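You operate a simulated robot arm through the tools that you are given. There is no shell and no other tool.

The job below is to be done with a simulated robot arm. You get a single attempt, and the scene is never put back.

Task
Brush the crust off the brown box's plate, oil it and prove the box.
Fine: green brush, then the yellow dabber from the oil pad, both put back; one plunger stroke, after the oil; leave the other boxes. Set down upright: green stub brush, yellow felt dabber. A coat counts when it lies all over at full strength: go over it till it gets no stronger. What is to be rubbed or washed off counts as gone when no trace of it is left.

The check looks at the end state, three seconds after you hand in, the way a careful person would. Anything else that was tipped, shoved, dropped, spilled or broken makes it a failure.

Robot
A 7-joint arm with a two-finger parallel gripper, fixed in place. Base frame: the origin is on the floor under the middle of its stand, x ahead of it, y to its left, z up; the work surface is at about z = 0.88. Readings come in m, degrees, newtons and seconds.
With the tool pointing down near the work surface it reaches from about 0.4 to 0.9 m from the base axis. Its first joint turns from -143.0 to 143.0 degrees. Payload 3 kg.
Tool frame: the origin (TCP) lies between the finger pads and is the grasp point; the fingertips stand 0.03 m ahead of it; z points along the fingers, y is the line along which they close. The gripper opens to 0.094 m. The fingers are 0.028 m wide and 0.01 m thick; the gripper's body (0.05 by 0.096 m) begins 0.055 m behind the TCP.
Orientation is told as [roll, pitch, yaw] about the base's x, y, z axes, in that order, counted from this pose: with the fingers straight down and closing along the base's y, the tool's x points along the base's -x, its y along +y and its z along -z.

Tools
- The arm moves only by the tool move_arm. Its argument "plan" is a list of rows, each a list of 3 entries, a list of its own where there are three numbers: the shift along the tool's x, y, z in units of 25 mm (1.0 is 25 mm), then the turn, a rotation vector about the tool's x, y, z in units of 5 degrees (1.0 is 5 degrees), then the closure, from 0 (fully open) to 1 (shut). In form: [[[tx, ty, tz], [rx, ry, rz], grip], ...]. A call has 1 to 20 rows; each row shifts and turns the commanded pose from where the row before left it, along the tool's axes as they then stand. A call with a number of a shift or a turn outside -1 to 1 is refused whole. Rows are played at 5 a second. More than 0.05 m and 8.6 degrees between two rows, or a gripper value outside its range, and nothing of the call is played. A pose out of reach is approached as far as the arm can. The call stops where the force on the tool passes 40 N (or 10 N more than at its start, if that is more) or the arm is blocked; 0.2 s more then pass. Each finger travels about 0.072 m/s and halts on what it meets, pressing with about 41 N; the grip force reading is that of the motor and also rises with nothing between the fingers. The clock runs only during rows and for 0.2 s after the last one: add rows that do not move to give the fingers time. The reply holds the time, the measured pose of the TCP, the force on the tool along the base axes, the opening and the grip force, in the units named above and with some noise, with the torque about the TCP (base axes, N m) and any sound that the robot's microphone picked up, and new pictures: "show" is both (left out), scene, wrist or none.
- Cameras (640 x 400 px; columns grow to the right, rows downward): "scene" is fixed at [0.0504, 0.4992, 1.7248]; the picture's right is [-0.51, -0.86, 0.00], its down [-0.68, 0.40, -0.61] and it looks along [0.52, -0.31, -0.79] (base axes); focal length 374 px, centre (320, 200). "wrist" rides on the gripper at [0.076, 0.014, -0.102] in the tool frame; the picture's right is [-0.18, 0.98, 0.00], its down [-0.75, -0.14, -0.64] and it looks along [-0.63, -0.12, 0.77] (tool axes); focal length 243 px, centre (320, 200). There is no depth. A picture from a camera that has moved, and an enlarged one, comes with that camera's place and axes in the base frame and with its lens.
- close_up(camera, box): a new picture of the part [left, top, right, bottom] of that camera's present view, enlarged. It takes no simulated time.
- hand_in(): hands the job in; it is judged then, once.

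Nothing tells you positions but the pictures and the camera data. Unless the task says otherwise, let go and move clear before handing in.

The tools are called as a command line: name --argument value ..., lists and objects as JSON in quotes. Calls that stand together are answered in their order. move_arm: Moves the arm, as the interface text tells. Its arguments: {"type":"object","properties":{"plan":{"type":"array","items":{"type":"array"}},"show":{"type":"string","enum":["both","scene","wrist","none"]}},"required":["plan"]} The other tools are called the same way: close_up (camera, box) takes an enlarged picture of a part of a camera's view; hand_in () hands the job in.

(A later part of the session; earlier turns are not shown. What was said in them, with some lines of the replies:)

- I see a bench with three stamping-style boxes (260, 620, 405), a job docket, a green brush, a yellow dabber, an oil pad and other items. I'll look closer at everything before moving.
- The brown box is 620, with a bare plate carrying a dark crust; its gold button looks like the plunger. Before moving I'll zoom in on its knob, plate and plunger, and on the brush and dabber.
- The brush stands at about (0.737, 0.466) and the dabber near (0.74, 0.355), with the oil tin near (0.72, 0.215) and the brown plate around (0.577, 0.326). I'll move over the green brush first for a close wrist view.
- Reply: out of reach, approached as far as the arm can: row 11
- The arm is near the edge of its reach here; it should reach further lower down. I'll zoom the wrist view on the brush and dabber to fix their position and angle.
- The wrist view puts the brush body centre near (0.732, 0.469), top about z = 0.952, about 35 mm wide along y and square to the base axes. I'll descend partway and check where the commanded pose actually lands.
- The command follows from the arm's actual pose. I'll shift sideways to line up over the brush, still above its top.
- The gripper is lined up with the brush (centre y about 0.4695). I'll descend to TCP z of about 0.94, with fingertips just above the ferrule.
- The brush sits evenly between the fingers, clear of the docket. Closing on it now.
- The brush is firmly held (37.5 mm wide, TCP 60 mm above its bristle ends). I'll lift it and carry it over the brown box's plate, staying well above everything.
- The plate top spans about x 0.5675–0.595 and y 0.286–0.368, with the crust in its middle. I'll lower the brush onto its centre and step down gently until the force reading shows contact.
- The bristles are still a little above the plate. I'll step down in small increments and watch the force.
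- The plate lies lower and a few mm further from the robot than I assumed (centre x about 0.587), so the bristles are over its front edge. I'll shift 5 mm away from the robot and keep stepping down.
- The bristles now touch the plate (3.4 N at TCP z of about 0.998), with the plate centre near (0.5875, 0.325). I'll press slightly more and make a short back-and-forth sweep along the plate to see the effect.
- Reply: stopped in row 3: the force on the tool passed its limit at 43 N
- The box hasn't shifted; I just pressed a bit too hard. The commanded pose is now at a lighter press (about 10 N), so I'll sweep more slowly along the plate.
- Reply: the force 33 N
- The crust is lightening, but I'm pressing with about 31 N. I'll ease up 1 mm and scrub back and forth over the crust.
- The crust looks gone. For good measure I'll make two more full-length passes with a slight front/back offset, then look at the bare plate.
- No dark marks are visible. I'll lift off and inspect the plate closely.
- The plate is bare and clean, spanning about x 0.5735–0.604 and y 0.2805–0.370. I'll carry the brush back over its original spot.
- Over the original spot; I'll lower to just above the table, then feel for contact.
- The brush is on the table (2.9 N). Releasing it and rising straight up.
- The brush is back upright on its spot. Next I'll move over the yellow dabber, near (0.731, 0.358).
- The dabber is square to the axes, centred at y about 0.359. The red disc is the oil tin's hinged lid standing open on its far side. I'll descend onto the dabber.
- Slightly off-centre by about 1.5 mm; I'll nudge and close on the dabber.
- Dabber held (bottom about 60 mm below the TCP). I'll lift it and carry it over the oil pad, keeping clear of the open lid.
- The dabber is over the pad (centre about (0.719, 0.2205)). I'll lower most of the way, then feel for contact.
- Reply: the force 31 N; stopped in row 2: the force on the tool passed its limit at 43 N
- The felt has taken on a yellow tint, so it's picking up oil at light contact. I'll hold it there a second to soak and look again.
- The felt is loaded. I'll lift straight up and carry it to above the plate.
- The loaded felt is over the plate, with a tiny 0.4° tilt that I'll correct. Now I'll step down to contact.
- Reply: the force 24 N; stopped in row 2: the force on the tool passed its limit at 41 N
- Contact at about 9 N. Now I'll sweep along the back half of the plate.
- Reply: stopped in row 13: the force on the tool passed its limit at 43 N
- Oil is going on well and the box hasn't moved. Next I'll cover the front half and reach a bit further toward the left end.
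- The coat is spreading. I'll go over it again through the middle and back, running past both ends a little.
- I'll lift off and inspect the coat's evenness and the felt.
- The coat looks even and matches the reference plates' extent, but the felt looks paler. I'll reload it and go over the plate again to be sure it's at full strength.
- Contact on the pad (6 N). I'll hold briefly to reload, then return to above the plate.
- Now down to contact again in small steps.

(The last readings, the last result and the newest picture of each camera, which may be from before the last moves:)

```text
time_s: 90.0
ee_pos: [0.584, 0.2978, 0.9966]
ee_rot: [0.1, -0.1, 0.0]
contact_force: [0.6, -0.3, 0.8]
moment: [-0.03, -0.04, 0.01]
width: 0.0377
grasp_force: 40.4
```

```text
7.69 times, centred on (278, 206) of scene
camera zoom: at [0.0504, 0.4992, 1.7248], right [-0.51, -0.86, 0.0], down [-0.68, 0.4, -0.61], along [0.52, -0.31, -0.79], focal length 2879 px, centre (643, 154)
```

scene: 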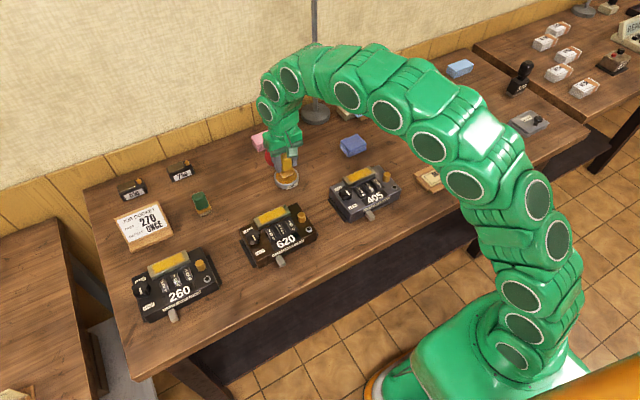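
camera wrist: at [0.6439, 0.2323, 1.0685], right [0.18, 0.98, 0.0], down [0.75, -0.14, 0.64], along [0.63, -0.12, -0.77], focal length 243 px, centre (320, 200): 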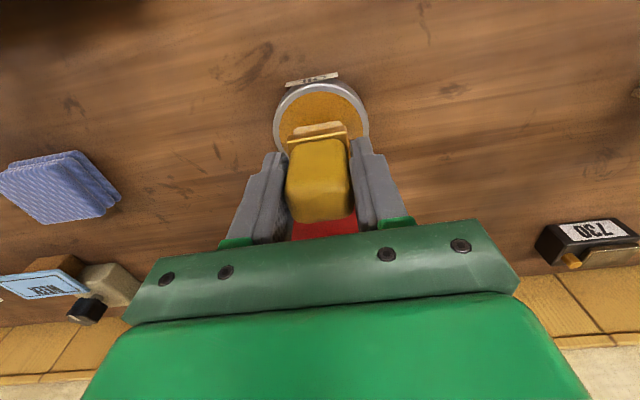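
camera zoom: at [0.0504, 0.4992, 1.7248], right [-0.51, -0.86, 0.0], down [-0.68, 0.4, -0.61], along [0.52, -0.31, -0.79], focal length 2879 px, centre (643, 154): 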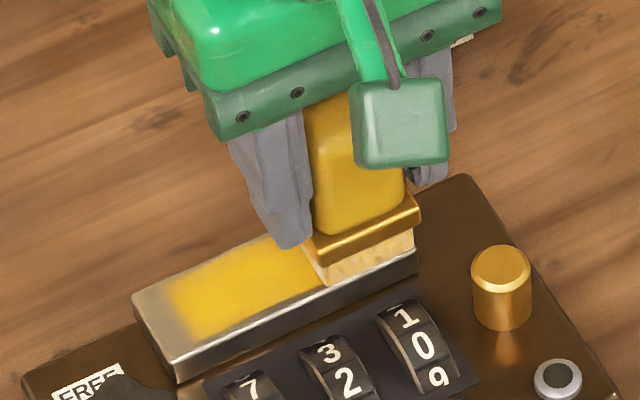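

Now I'll lift clear and compare the coat with the earlier view.

move_arm --plan '[[[0, 0, -0.5], [0, 0, 0], 1], [[-0.5, 0.3, -0.9], [0, 0, 0], 1], [[-1, 0.5, -0.9], [0, 0, 0], 1], [[-1, 0.5, 0], [0, 0, 0], 1], [[-0.4, 0, 0], [0, 0, 0], 1], [[0, 0, 0], [0, 0, 0], 1]]' --show "none"

close_up --camera "scene" --box '[250, 195, 306, 235]'

close_up --camera "wrist" --box '[200, 0, 400, 125]'

close_up --camera "scene" --box '[258, 200, 298, 225]'

```text
time_s: 91.3
ee_pos: [0.6544, 0.3318, 1.0557]
ee_rot: [0.1, 0.0, 0.0]
contact_force: [-0.5, 0.2, -1.5]
moment: [-0.01, -0.03, -0.03]
width: 0.0375
grasp_force: 41.0
```

```text
10.00 times, centred on (278, 215) of scene
camera zoom: at [0.0504, 0.4992, 1.7248], right [-0.51, -0.86, 0.0], down [-0.68, 0.4, -0.61], along [0.52, -0.31, -0.79], focal length 3742 px, centre (740, 50)
```

zoom: 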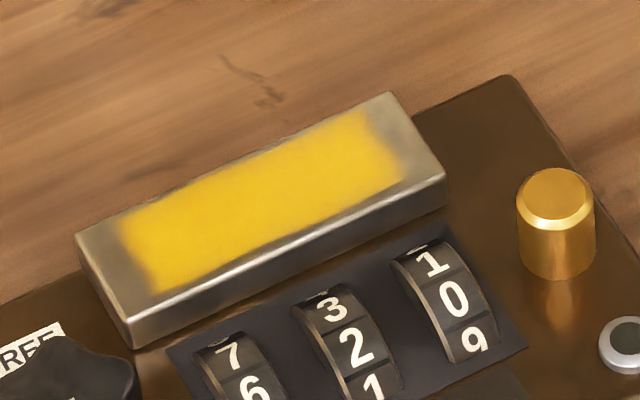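

```text
3.20 times, centred on (300, 62) of wrist
camera zoom: at [0.5802, 0.3441, 1.1574], right [0.18, 0.98, 0.0], down [0.75, -0.14, 0.64], along [0.63, -0.12, -0.77], focal length 776 px, centre (384, 640)
```

zoom: 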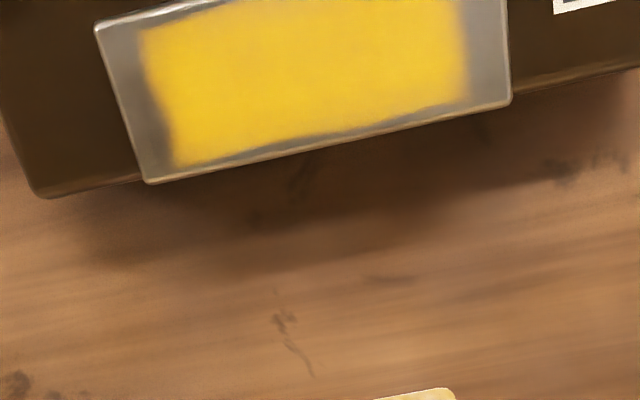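

```text
16.00 times, centred on (278, 212) of scene
camera zoom: at [0.0504, 0.4992, 1.7248], right [-0.51, -0.86, 0.0], down [-0.68, 0.4, -0.61], along [0.52, -0.31, -0.79], focal length 5988 px, centre (992, 0)
```

zoom: 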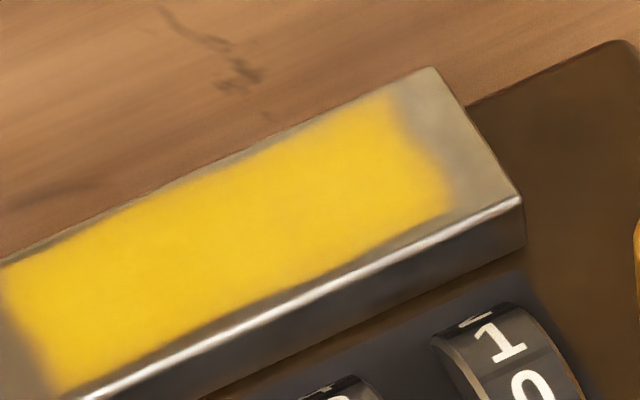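

The coat is uniform and looks the same as after the previous pass, so it's saturated. I'll take the dabber back over its original spot.

move_arm --plan '[[[-0.756, 0.28, 0.4], [0, 0, 0], 1], [[-0.756, 0.28, 0.4], [0, 0, 0], 1], [[-0.756, 0.28, 0.5], [0, 0, 0], 1], [[-0.756, 0.28, 0.5], [0, 0, 0], 1], [[0, 0, 0.5], [0, 0, 0], 1], [[0, 0, 0], [0, 0, 0], 1], [[0, 0, 0], [0, 0, 0], 1]]'

close_up --camera "scene" --box '[205, 150, 275, 210]'

```text
time_s: 93.0
ee_pos: [0.7299, 0.358, 0.9968]
ee_rot: [0.1, -0.1, -0.1]
contact_force: [0.5, -0.1, -0.6]
moment: [-0.01, 0.01, 0.03]
width: 0.0377
grasp_force: 41.1
camera wrist: at [0.6555, 0.3717, 1.1002], right [0.18, 0.98, 0.0], down [0.75, -0.14, 0.64], along [0.63, -0.12, -0.77], focal length 243 px, centre (320, 200)
```

scene: 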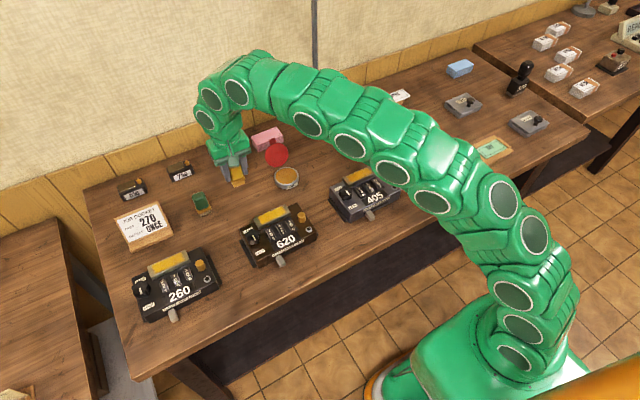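
wrist: 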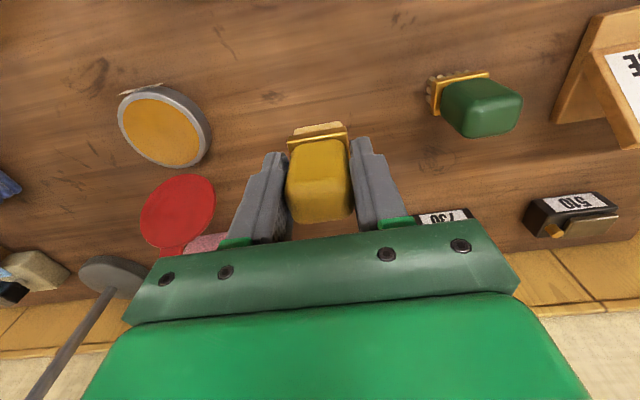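

```text
6.67 times, centred on (240, 180) of scene
camera zoom: at [0.0504, 0.4992, 1.7248], right [-0.51, -0.86, 0.0], down [-0.68, 0.4, -0.61], along [0.52, -0.31, -0.79], focal length 2495 px, centre (853, 333)
```

zoom: 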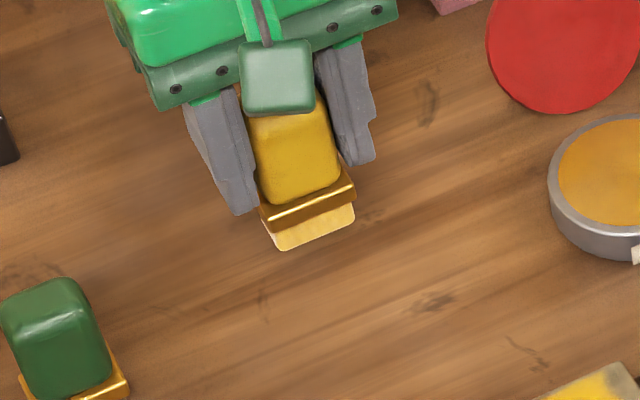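

move_arm --plan '[[[0, 0.05, 0.6], [0, 0, 0], 1], [[0, 0, 0.6], [0, 0, 0], 1], [[0, 0, 0.6], [0, 0, 0], 1], [[0, 0, 0.25], [0, 0, 0], 1], [[0, 0, 0], [0, 0, 0], 1]]' --show "none"

move_arm --plan '[[[0, 0, 0.06], [0, 0, 0], 1], [[0, 0, 0], [0, 0, 0], 1]]' --show "none"

move_arm --plan '[[[0, 0, 0.05], [0, 0, 0], 1], [[0, 0, 0], [0, 0, 0], 1]]' --show "none"

close_up --camera "scene" --box '[220, 165, 260, 205]'

```text
time_s: 94.2
ee_pos: [0.7315, 0.3596, 0.9459]
ee_rot: [0.2, -0.1, -0.1]
contact_force: [0.2, 0.6, -1.2]
moment: [0.01, -0.02, 0.01]
width: 0.0374
grasp_force: 41.0
```

```text
time_s: 94.8
ee_pos: [0.7301, 0.3582, 0.9447]
ee_rot: [0.2, -0.1, 0.0]
contact_force: [-0.1, 0.3, -0.6]
moment: [0.0, 0.0, -0.02]
width: 0.0374
grasp_force: 40.8
```

```text
time_s: 95.3
ee_pos: [0.73, 0.3598, 0.9436]
ee_rot: [0.1, -0.1, 0.0]
contact_force: [-0.2, -0.3, -0.8]
moment: [-0.03, 0.04, -0.04]
width: 0.0378
grasp_force: 40.9
```

```text
10.00 times, centred on (240, 185) of scene
camera zoom: at [0.0504, 0.4992, 1.7248], right [-0.51, -0.86, 0.0], down [-0.68, 0.4, -0.61], along [0.52, -0.31, -0.79], focal length 3742 px, centre (1120, 350)
```

zoom: 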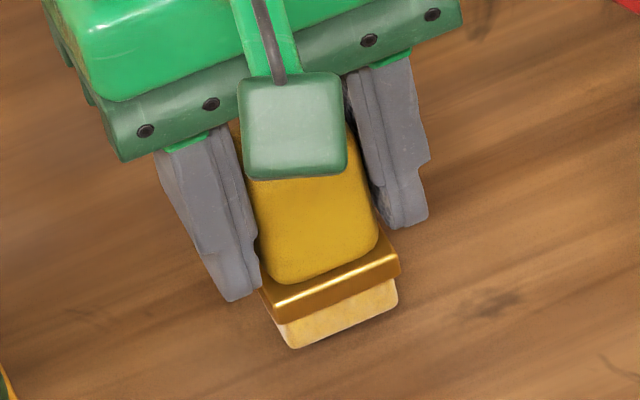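

move_arm --plan '[[[0, 0, 0.06], [0, 0, 0], 1], [[0, 0, 0], [0, 0, 0], 1]]' --show "none"

move_arm --plan '[[[0, 0, 0.05], [0, 0, 0], 1], [[0, 0, 0], [0, 0, 0], 1]]' --show "none"

move_arm --plan '[[[0, 0, 0.04], [0, 0, 0], 1], [[0, 0, 0], [0, 0, 0], 1]]' --show "none"

close_up --camera "scene" --box '[220, 165, 260, 205]'

```text
time_s: 96.0
ee_pos: [0.7312, 0.3602, 0.9432]
ee_rot: [0.1, 0.0, 0.0]
contact_force: [0.4, 0.5, -1.4]
moment: [0.01, 0.0, 0.02]
width: 0.0376
grasp_force: 41.8
```

```text
time_s: 96.5
ee_pos: [0.7307, 0.3599, 0.9407]
ee_rot: [0.0, -0.1, 0.0]
contact_force: [-0.9, 0.6, -0.2]
moment: [0.01, -0.01, -0.02]
width: 0.0378
grasp_force: 40.9
```

```text
time_s: 97.2
ee_pos: [0.7309, 0.3605, 0.9403]
ee_rot: [0.0, -0.1, 0.0]
contact_force: [-0.3, 0.1, -1.2]
moment: [-0.01, 0.02, 0.05]
width: 0.0377
grasp_force: 40.9
```

```text
10.00 times, centred on (240, 185) of scene
camera zoom: at [0.0504, 0.4992, 1.7248], right [-0.51, -0.86, 0.0], down [-0.68, 0.4, -0.61], along [0.52, -0.31, -0.79], focal length 3742 px, centre (1120, 350)
```

zoom: 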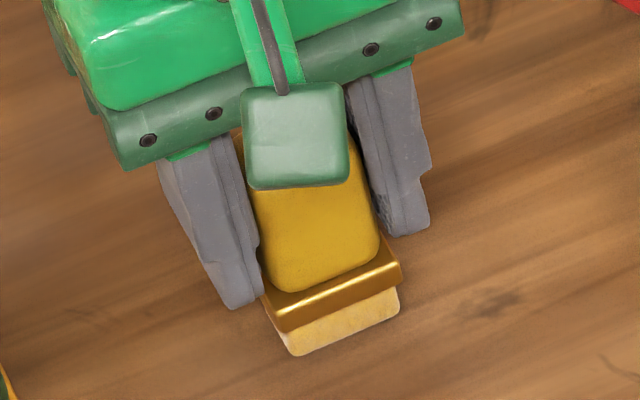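

move_arm --plan '[[[0, 0, 0.04], [0, 0, 0], 1], [[0, 0, 0], [0, 0, 0], 1]]' --show "none"

move_arm --plan '[[[0, 0, 0.04], [0, 0, 0], 1], [[0, 0, 0], [0, 0, 0], 1]]' --show "none"

close_up --camera "scene" --box '[220, 165, 260, 205]'

```text
time_s: 97.8
ee_pos: [0.7312, 0.359, 0.938]
ee_rot: [0.1, 0.0, 0.0]
contact_force: [0.4, -0.2, 1.9]
moment: [-0.05, -0.02, 0.0]
width: 0.0376
grasp_force: 41.2
```

```text
time_s: 98.3
ee_pos: [0.7309, 0.3594, 0.9392]
ee_rot: [0.2, -0.3, 0.0]
contact_force: [0.5, 0.3, 18.0]
moment: [-0.15, -0.04, -0.01]
width: 0.0376
grasp_force: 40.8
```

```text
10.00 times, centred on (240, 185) of scene
camera zoom: at [0.0504, 0.4992, 1.7248], right [-0.51, -0.86, 0.0], down [-0.68, 0.4, -0.61], along [0.52, -0.31, -0.79], focal length 3742 px, centre (1120, 350)
```

zoom: 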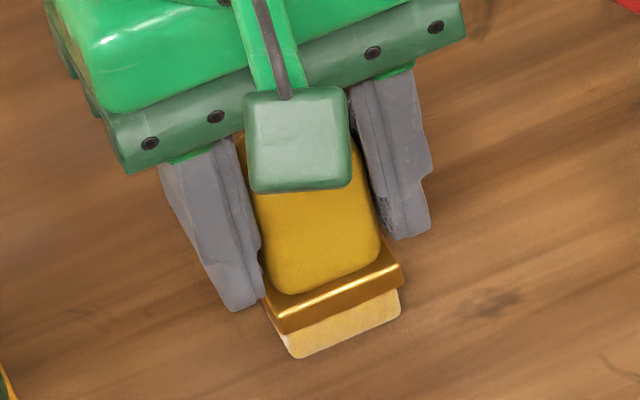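

The dabber is on the table; I'll ease the press, release it and rise straight up.

move_arm --plan '[[[0, 0, -0.03], [0, 0, 0], 1], [[0, 0, 0], [0, 0, 0], 0.55], [[0, 0, 0], [0, 0, 0], 0.4], [[0, 0, 0], [0, 0, 0], 0.3], [[0, 0, 0], [0, 0, 0], 0.3], [[0, 0, -0.4], [0, 0, 0], 0.3], [[0, 0, -0.8], [0, 0, 0], 0.3], [[0, 0, -0.8], [0, 0, 0], 0.3], [[0, 0, -0.8], [0, 0, 0], 0.3], [[0, 0, -0.8], [0, 0, 0], 0.3], [[0, 0, 0], [0, 0, 0], 0.3]]'

close_up --camera "scene" --box '[180, 155, 260, 220]'

close_up --camera "wrist" --box '[260, 50, 540, 200]'

```text
time_s: 100.8
ee_pos: [0.7324, 0.3601, 1.0286]
ee_rot: [0.1, 0.1, 0.0]
contact_force: [0.8, -0.1, -0.4]
moment: [0.01, -0.01, 0.03]
width: 0.0657
grasp_force: 0.0
camera wrist: at [0.6561, 0.3734, 1.1302], right [0.18, 0.98, 0.0], down [0.75, -0.14, 0.64], along [0.63, -0.12, -0.77], focal length 243 px, centre (320, 200)
```

scene: 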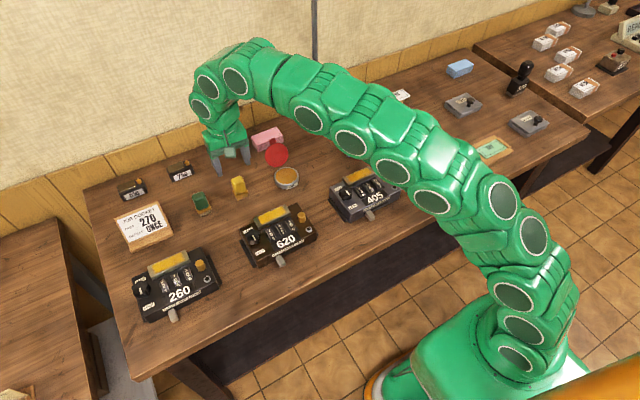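
wrist: 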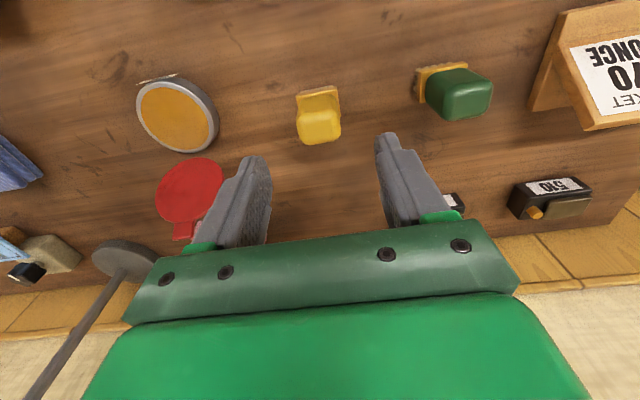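

```text
6.15 times, centred on (220, 188) of scene
camera zoom: at [0.0504, 0.4992, 1.7248], right [-0.51, -0.86, 0.0], down [-0.68, 0.4, -0.61], along [0.52, -0.31, -0.79], focal length 2303 px, centre (935, 277)
```

zoom: 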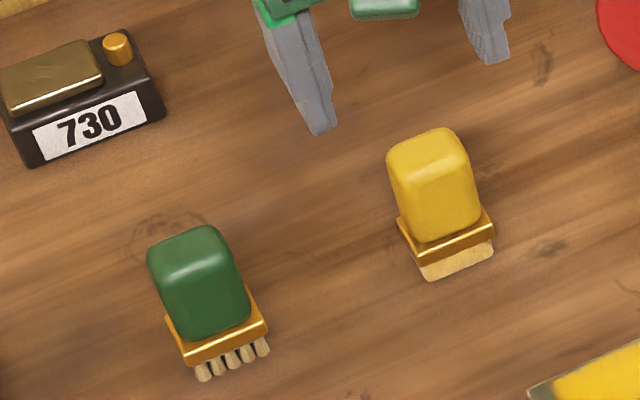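

```text
2.29 times, centred on (400, 125) of wrist
camera zoom: at [0.6561, 0.3734, 1.1302], right [0.18, 0.98, 0.0], down [0.75, -0.14, 0.64], along [0.63, -0.12, -0.77], focal length 555 px, centre (137, 371)
```

zoom: 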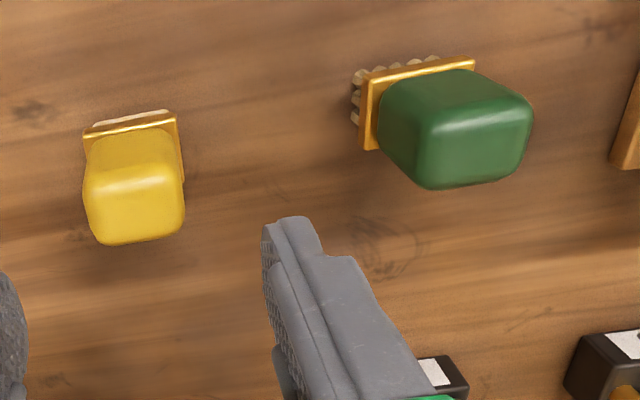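

Both tools stand upright in their places. Now I'll close the fingers and move above the gold plunger, estimated at about (0.545, 0.265) with its top near z = 0.95–0.96.

move_arm --plan '[[[0, 0, -0.8], [0, 0, 0], 0.3], [[0.94, -0.478, 0], [0, 0, 0], 0.6], [[0.94, -0.478, 0], [0, 0, 0], 1], [[0.94, -0.478, 0], [0, 0, 0], 1], [[0.94, -0.478, 0], [0, 0, 0], 1], [[0.94, -0.478, 0], [0, 0, 0], 1], [[0.94, -0.478, 0], [0, 0, 0], 1], [[0.94, -0.478, 0], [0, 0, 0], 1], [[0.94, -0.478, 0], [0, 0, 0], 1], [[0, 0, 0], [0, 0, 0], 1], [[0, 0, 0], [0, 0, 0], 1]]'

close_up --camera "scene" --box '[250, 170, 330, 240]'

close_up --camera "wrist" --box '[220, 40, 460, 190]'

```text
time_s: 103.2
ee_pos: [0.544, 0.2639, 1.0473]
ee_rot: [0.1, 0.0, 0.1]
contact_force: [-0.1, 0.0, -0.8]
moment: [0.03, -0.02, 0.02]
width: 0.0
grasp_force: 32.8
camera wrist: at [0.4694, 0.2771, 1.1496], right [0.18, 0.98, 0.0], down [0.75, -0.14, 0.64], along [0.63, -0.12, -0.77], focal length 243 px, centre (320, 200)
```

scene: 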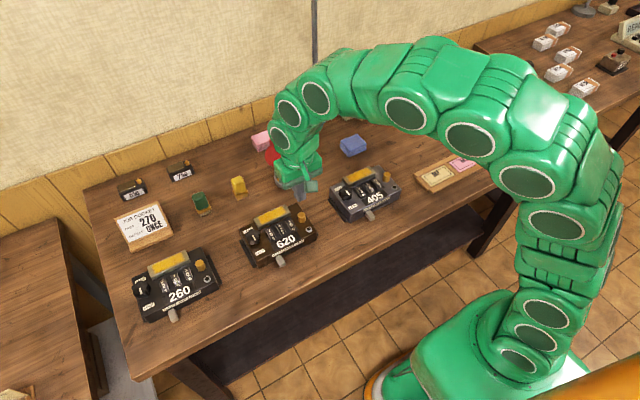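
wrist: 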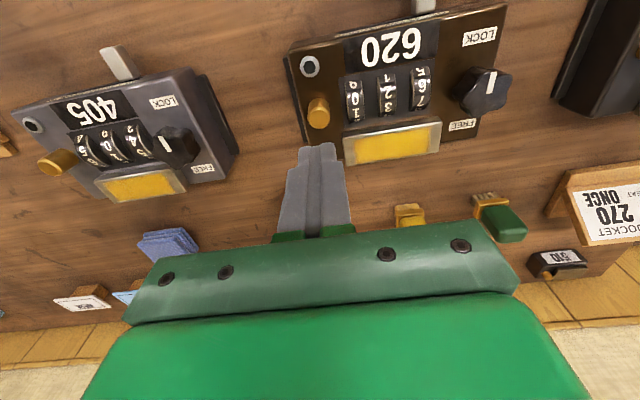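

```text
5.71 times, centred on (290, 205) of scene
camera zoom: at [0.0504, 0.4992, 1.7248], right [-0.51, -0.86, 0.0], down [-0.68, 0.4, -0.61], along [0.52, -0.31, -0.79], focal length 2138 px, centre (491, 171)
```

zoom: 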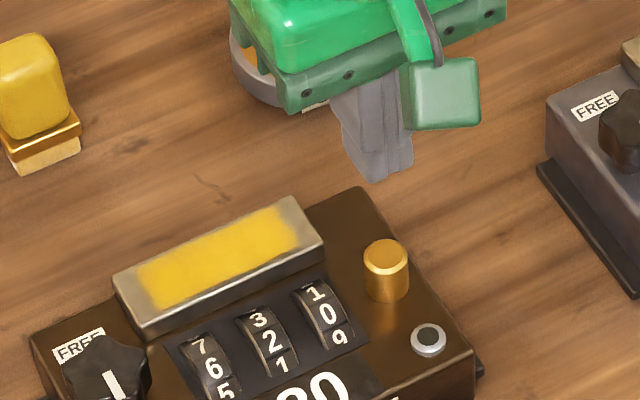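

```text
2.67 times, centred on (340, 115) of wrist
camera zoom: at [0.4694, 0.2771, 1.1496], right [0.18, 0.98, 0.0], down [0.75, -0.14, 0.64], along [0.63, -0.12, -0.77], focal length 647 px, centre (267, 427)
```

zoom: 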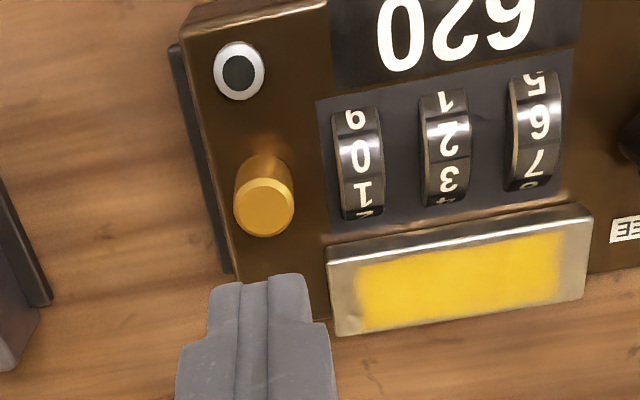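

The fingers line up with the plunger (about (0.544, 0.263)). I'll come down to just above it and check.

move_arm --plan '[[[0, -0.04, 0.7], [0, 0, 0], 1], [[0, 0, 0.7], [0, 0, 0], 1], [[0, 0, 0.5], [0, 0, 0], 1], [[0, 0, 0.15], [0, 0, 0], 1], [[0, 0, 0], [0, 0, 0], 1]]'

close_up --camera "scene" --box '[275, 190, 325, 235]'

close_up --camera "wrist" --box '[220, 60, 460, 210]'

```text
time_s: 104.3
ee_pos: [0.5425, 0.2628, 0.997]
ee_rot: [0.0, 0.0, 0.0]
contact_force: [-0.9, -0.2, 0.2]
moment: [0.01, 0.03, 0.04]
width: 0.0
grasp_force: 32.9
camera wrist: at [0.4682, 0.2759, 1.0986], right [0.18, 0.98, 0.0], down [0.75, -0.14, 0.64], along [0.63, -0.12, -0.77], focal length 243 px, centre (320, 200)
```

scene: 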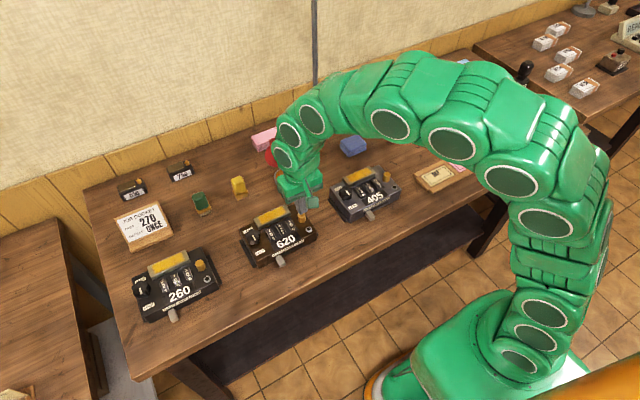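
wrist: 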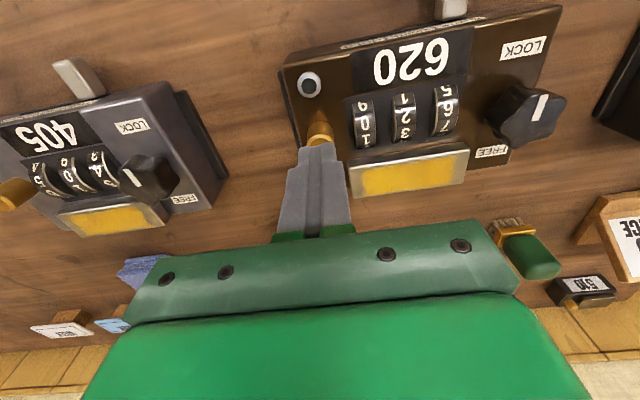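

```text
8.89 times, centred on (300, 212) of scene
camera zoom: at [0.0504, 0.4992, 1.7248], right [-0.51, -0.86, 0.0], down [-0.68, 0.4, -0.61], along [0.52, -0.31, -0.79], focal length 3326 px, centre (498, 89)
```

zoom: 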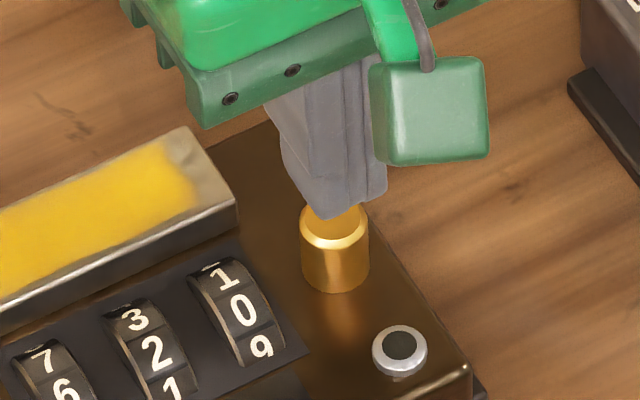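

```text
2.67 times, centred on (340, 135) of wrist
camera zoom: at [0.4682, 0.2759, 1.0986], right [0.18, 0.98, 0.0], down [0.75, -0.14, 0.64], along [0.63, -0.12, -0.77], focal length 647 px, centre (267, 373)
```

zoom: 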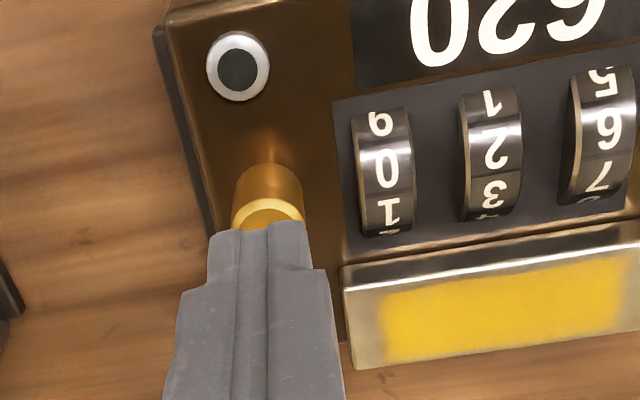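

Well aligned and just above the plunger. I'll step down gently to find first touch.

move_arm --plan '[[[0, 0, 0.1], [0, 0, 0], 1], [[0, 0, 0.1], [0, 0, 0], 1], [[0, 0, 0], [0, 0, 0], 1]]' --show "none"

close_up --camera "scene" --box '[275, 190, 325, 235]'

```text
time_s: 105.2
ee_pos: [0.5424, 0.262, 0.9932]
ee_rot: [0.1, -0.1, 0.0]
contact_force: [0.4, 0.6, -0.3]
moment: [0.04, -0.01, -0.01]
width: 0.0001
grasp_force: 33.4
```

```text
8.89 times, centred on (300, 212) of scene
camera zoom: at [0.0504, 0.4992, 1.7248], right [-0.51, -0.86, 0.0], down [-0.68, 0.4, -0.61], along [0.52, -0.31, -0.79], focal length 3326 px, centre (498, 89)
```

zoom: 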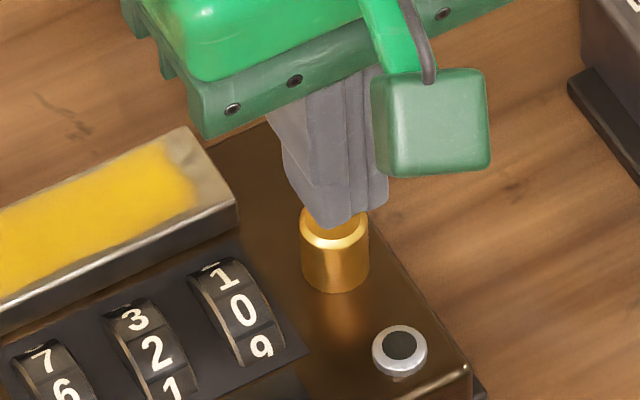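

move_arm --plan '[[[0, 0, 0.1], [0, 0, 0], 1], [[0, 0, 0.1], [0, 0, 0], 1], [[0, 0, 0], [0, 0, 0], 1]]' --show "none"

close_up --camera "scene" --box '[275, 190, 325, 235]'

```text
time_s: 106.0
ee_pos: [0.5437, 0.2633, 0.9866]
ee_rot: [0.1, 0.0, 0.0]
contact_force: [-0.6, 0.0, 0.0]
moment: [0.01, -0.01, -0.02]
width: 0.0001
grasp_force: 33.5
```

```text
8.89 times, centred on (300, 212) of scene
camera zoom: at [0.0504, 0.4992, 1.7248], right [-0.51, -0.86, 0.0], down [-0.68, 0.4, -0.61], along [0.52, -0.31, -0.79], focal length 3326 px, centre (498, 89)
```

zoom: 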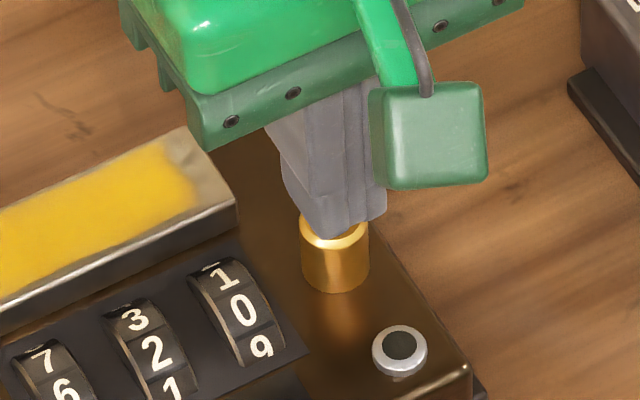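

Nearly touching. I'll now press down steadily in one motion; the call will stop at the force limit if the plunger bottoms out.

move_arm --plan '[[[0, 0, 0.1], [0, 0, 0], 1], [[0, 0, 0.08], [0, 0, 0], 1], [[0, 0, 0.08], [0, 0, 0], 1], [[0, 0, 0.08], [0, 0, 0], 1], [[0, 0, 0], [0, 0, 0], 1]]' --show "none"

close_up --camera "scene" --box '[265, 190, 325, 240]'

```text
time_s: 107.2
ee_pos: [0.5433, 0.2636, 0.9781]
ee_rot: [0.1, -0.1, 0.0]
contact_force: [-0.9, -0.1, 0.2]
moment: [-0.01, -0.01, -0.01]
width: 0.0003
grasp_force: 32.9
```

```text
8.00 times, centred on (295, 215) of scene
camera zoom: at [0.0504, 0.4992, 1.7248], right [-0.51, -0.86, 0.0], down [-0.68, 0.4, -0.61], along [0.52, -0.31, -0.79], focal length 2994 px, centre (520, 80)
```

zoom: 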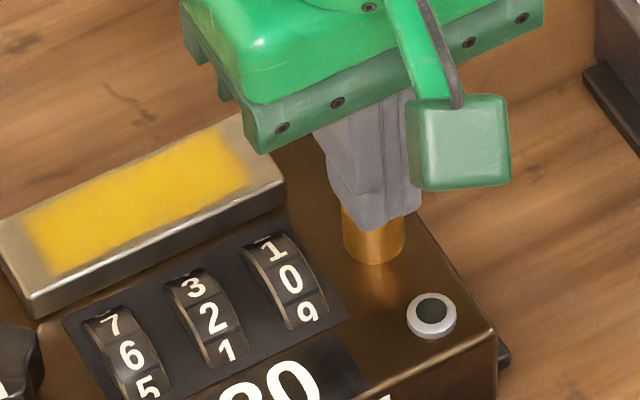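

move_arm --plan '[[[0, 0, 0.06], [0, 0, 0], 1], [[0, 0, 0], [0, 0, 0], 1]]' --show "none"

close_up --camera "scene" --box '[285, 200, 315, 225]'

```text
time_s: 107.8
ee_pos: [0.5431, 0.2634, 0.9774]
ee_rot: [0.0, 0.0, 0.0]
contact_force: [-0.4, -0.4, 0.1]
moment: [0.0, -0.02, 0.01]
width: 0.0
grasp_force: 32.9
```

```text
16.00 times, centred on (300, 212) of scene
camera zoom: at [0.0504, 0.4992, 1.7248], right [-0.51, -0.86, 0.0], down [-0.68, 0.4, -0.61], along [0.52, -0.31, -0.79], focal length 5988 px, centre (640, 0)
```

zoom: 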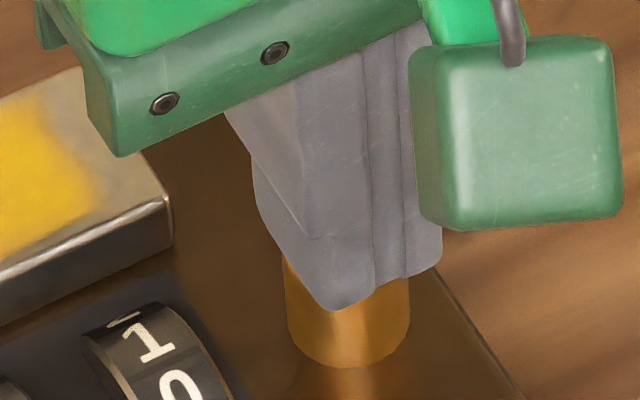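

move_arm --plan '[[[0, 0, 0.06], [0, 0, 0], 1], [[0, 0, 0], [0, 0, 0], 1]]' --show "none"

move_arm --plan '[[[0, 0, 0.06], [0, 0, 0], 1], [[0, 0, 0], [0, 0, 0], 1]]' --show "none"

close_up --camera "scene" --box '[285, 200, 315, 225]'

```text
time_s: 108.3
ee_pos: [0.5444, 0.2626, 0.9757]
ee_rot: [0.1, -0.1, 0.0]
contact_force: [-0.8, 1.6, 2.1]
moment: [0.0, 0.03, -0.04]
width: 0.0
grasp_force: 32.9
```

```text
time_s: 109.0
ee_pos: [0.5443, 0.2627, 0.9743]
ee_rot: [0.1, -0.1, -0.1]
contact_force: [1.8, -0.8, 2.9]
moment: [-0.03, -0.06, 0.02]
width: 0.0004
grasp_force: 33.0
```

```text
16.00 times, centred on (300, 212) of scene
camera zoom: at [0.0504, 0.4992, 1.7248], right [-0.51, -0.86, 0.0], down [-0.68, 0.4, -0.61], along [0.52, -0.31, -0.79], focal length 5988 px, centre (640, 0)
```

zoom: 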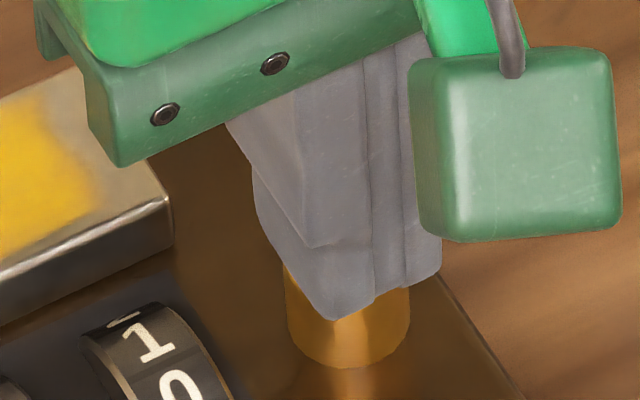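

Contact with the sprung plunger (about 3 N). Continuing the same press downward through its stroke.

move_arm --plan '[[[0, 0, 0.08], [0, 0, 0], 1], [[0, 0, 0.08], [0, 0, 0], 1], [[0, 0, 0.08], [0, 0, 0], 1], [[0, 0, 0.08], [0, 0, 0], 1], [[0, 0, 0], [0, 0, 0], 1]]' --show "none"

close_up --camera "scene" --box '[255, 190, 325, 245]'

```text
time_s: 110.2
ee_pos: [0.5423, 0.2628, 0.9665]
ee_rot: [0.1, -0.2, 0.0]
contact_force: [2.4, -6.1, 27.3]
moment: [-0.27, -0.16, -0.03]
width: 0.0001
grasp_force: 33.0
heard: click
```

```text
7.27 times, centred on (290, 218) of scene
camera zoom: at [0.0504, 0.4992, 1.7248], right [-0.51, -0.86, 0.0], down [-0.68, 0.4, -0.61], along [0.52, -0.31, -0.79], focal length 2722 px, centre (538, 73)
```

zoom: 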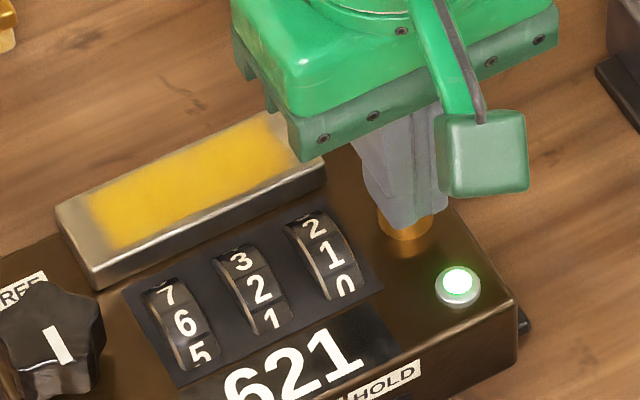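

The plunger clicked, the number advanced to 621 and the lamp lit green: that's the one stroke. Now I'll release straight up and well clear.

move_arm --plan '[[[0, 0, -0.6], [0, 0, 0], 1], [[0, 0, -1], [0, 0, 0], 1], [[0, 0, -1], [0, 0, 0], 1], [[0, 0, -1], [0, 0, 0], 1], [[0, 0, -1], [0, 0, 0], 1], [[0, 0, -1], [0, 0, 0], 1], [[0.5, 0, -1], [0, 0, 0], 1], [[0.5, -0.5, -1], [0, 0, 0], 1], [[0, 0, 0], [0, 0, 0], 1], [[0, 0, 0], [0, 0, 0], 1]]'

close_up --camera "scene" --box '[170, 150, 330, 280]'

close_up --camera "scene" --box '[235, 195, 325, 270]'

close_up --camera "scene" --box '[180, 165, 260, 220]'

```text
time_s: 112.3
ee_pos: [0.517, 0.2506, 1.1564]
ee_rot: [0.2, 0.0, 0.0]
contact_force: [-0.7, -0.1, 0.2]
moment: [-0.01, 0.03, -0.01]
width: 0.0
grasp_force: 33.3
camera wrist: at [0.4423, 0.264, 1.2579], right [0.18, 0.98, 0.0], down [0.75, -0.14, 0.64], along [0.63, -0.12, -0.77], focal length 243 px, centre (320, 200)
```

scene: 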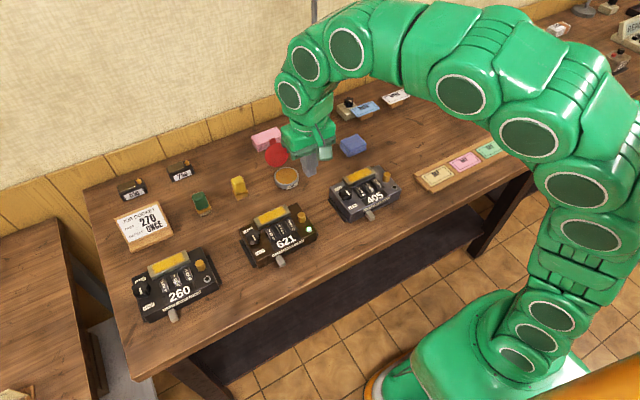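
wrist: 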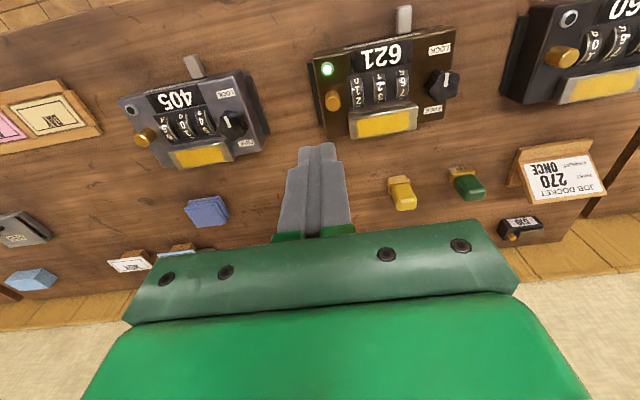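

```text
3.08 times, centred on (250, 215) of scene
camera zoom: at [0.0504, 0.4992, 1.7248], right [-0.51, -0.86, 0.0], down [-0.68, 0.4, -0.61], along [0.52, -0.31, -0.79], focal length 1152 px, centre (535, 154)
```

zoom: 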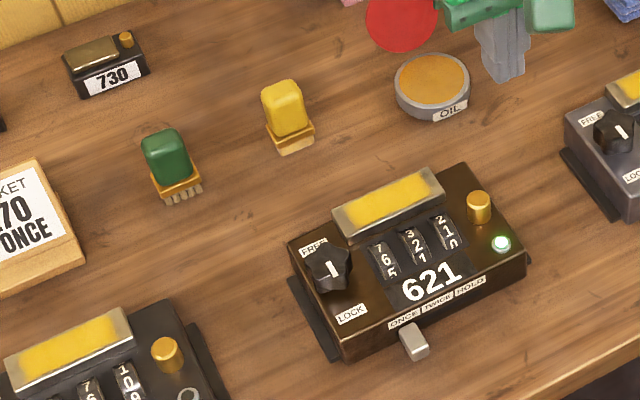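

```text
5.33 times, centred on (280, 232) of scene
camera zoom: at [0.0504, 0.4992, 1.7248], right [-0.51, -0.86, 0.0], down [-0.68, 0.4, -0.61], along [0.52, -0.31, -0.79], focal length 1996 px, centre (533, 27)
```

zoom: 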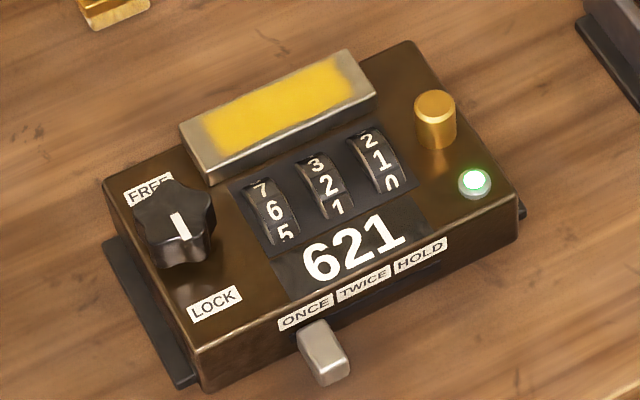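

```text
7.27 times, centred on (220, 192) of scene
camera zoom: at [0.0504, 0.4992, 1.7248], right [-0.51, -0.86, 0.0], down [-0.68, 0.4, -0.61], along [0.52, -0.31, -0.79], focal length 2722 px, centre (1047, 254)
```

zoom: 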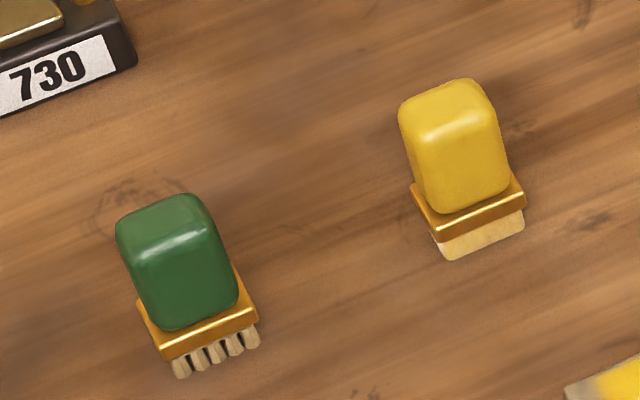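

Everything checks out. The plate is clean with an even oil coat, the brush and dabber stand upright in their places, box 621 shows a green lamp after one stroke, and the other boxes are untouched. The arm is clear, so I'm handing in.

hand_in

```text
The job is handed in.
```

I finished the job on the brown box and handed it in; the check hasn't come back with a result yet.

- **Crust:** I scrubbed the plate with the green brush. In close-up no trace of the crust was left.
- **Oil:** I coated the whole plate with the yellow dabber, loading it from the oil pad twice. The second round left the coat looking no stronger, and it covers the same area as on the other two boxes.
- **Proving:** I gave one plunger stroke, after the oil. It clicked, the counter went from 620 to 621 and the lamp turned green.
- **Tools:** The green brush and yellow dabber are back in their places, standing upright.
- **Other boxes:** I didn't touch the other boxes, and nothing looked tipped, moved or spilled in the last pictures. The arm is clear.

The arm briefly hit its 40 N force limit a few times while pressing the brush and dabber. The brown box did not shift.
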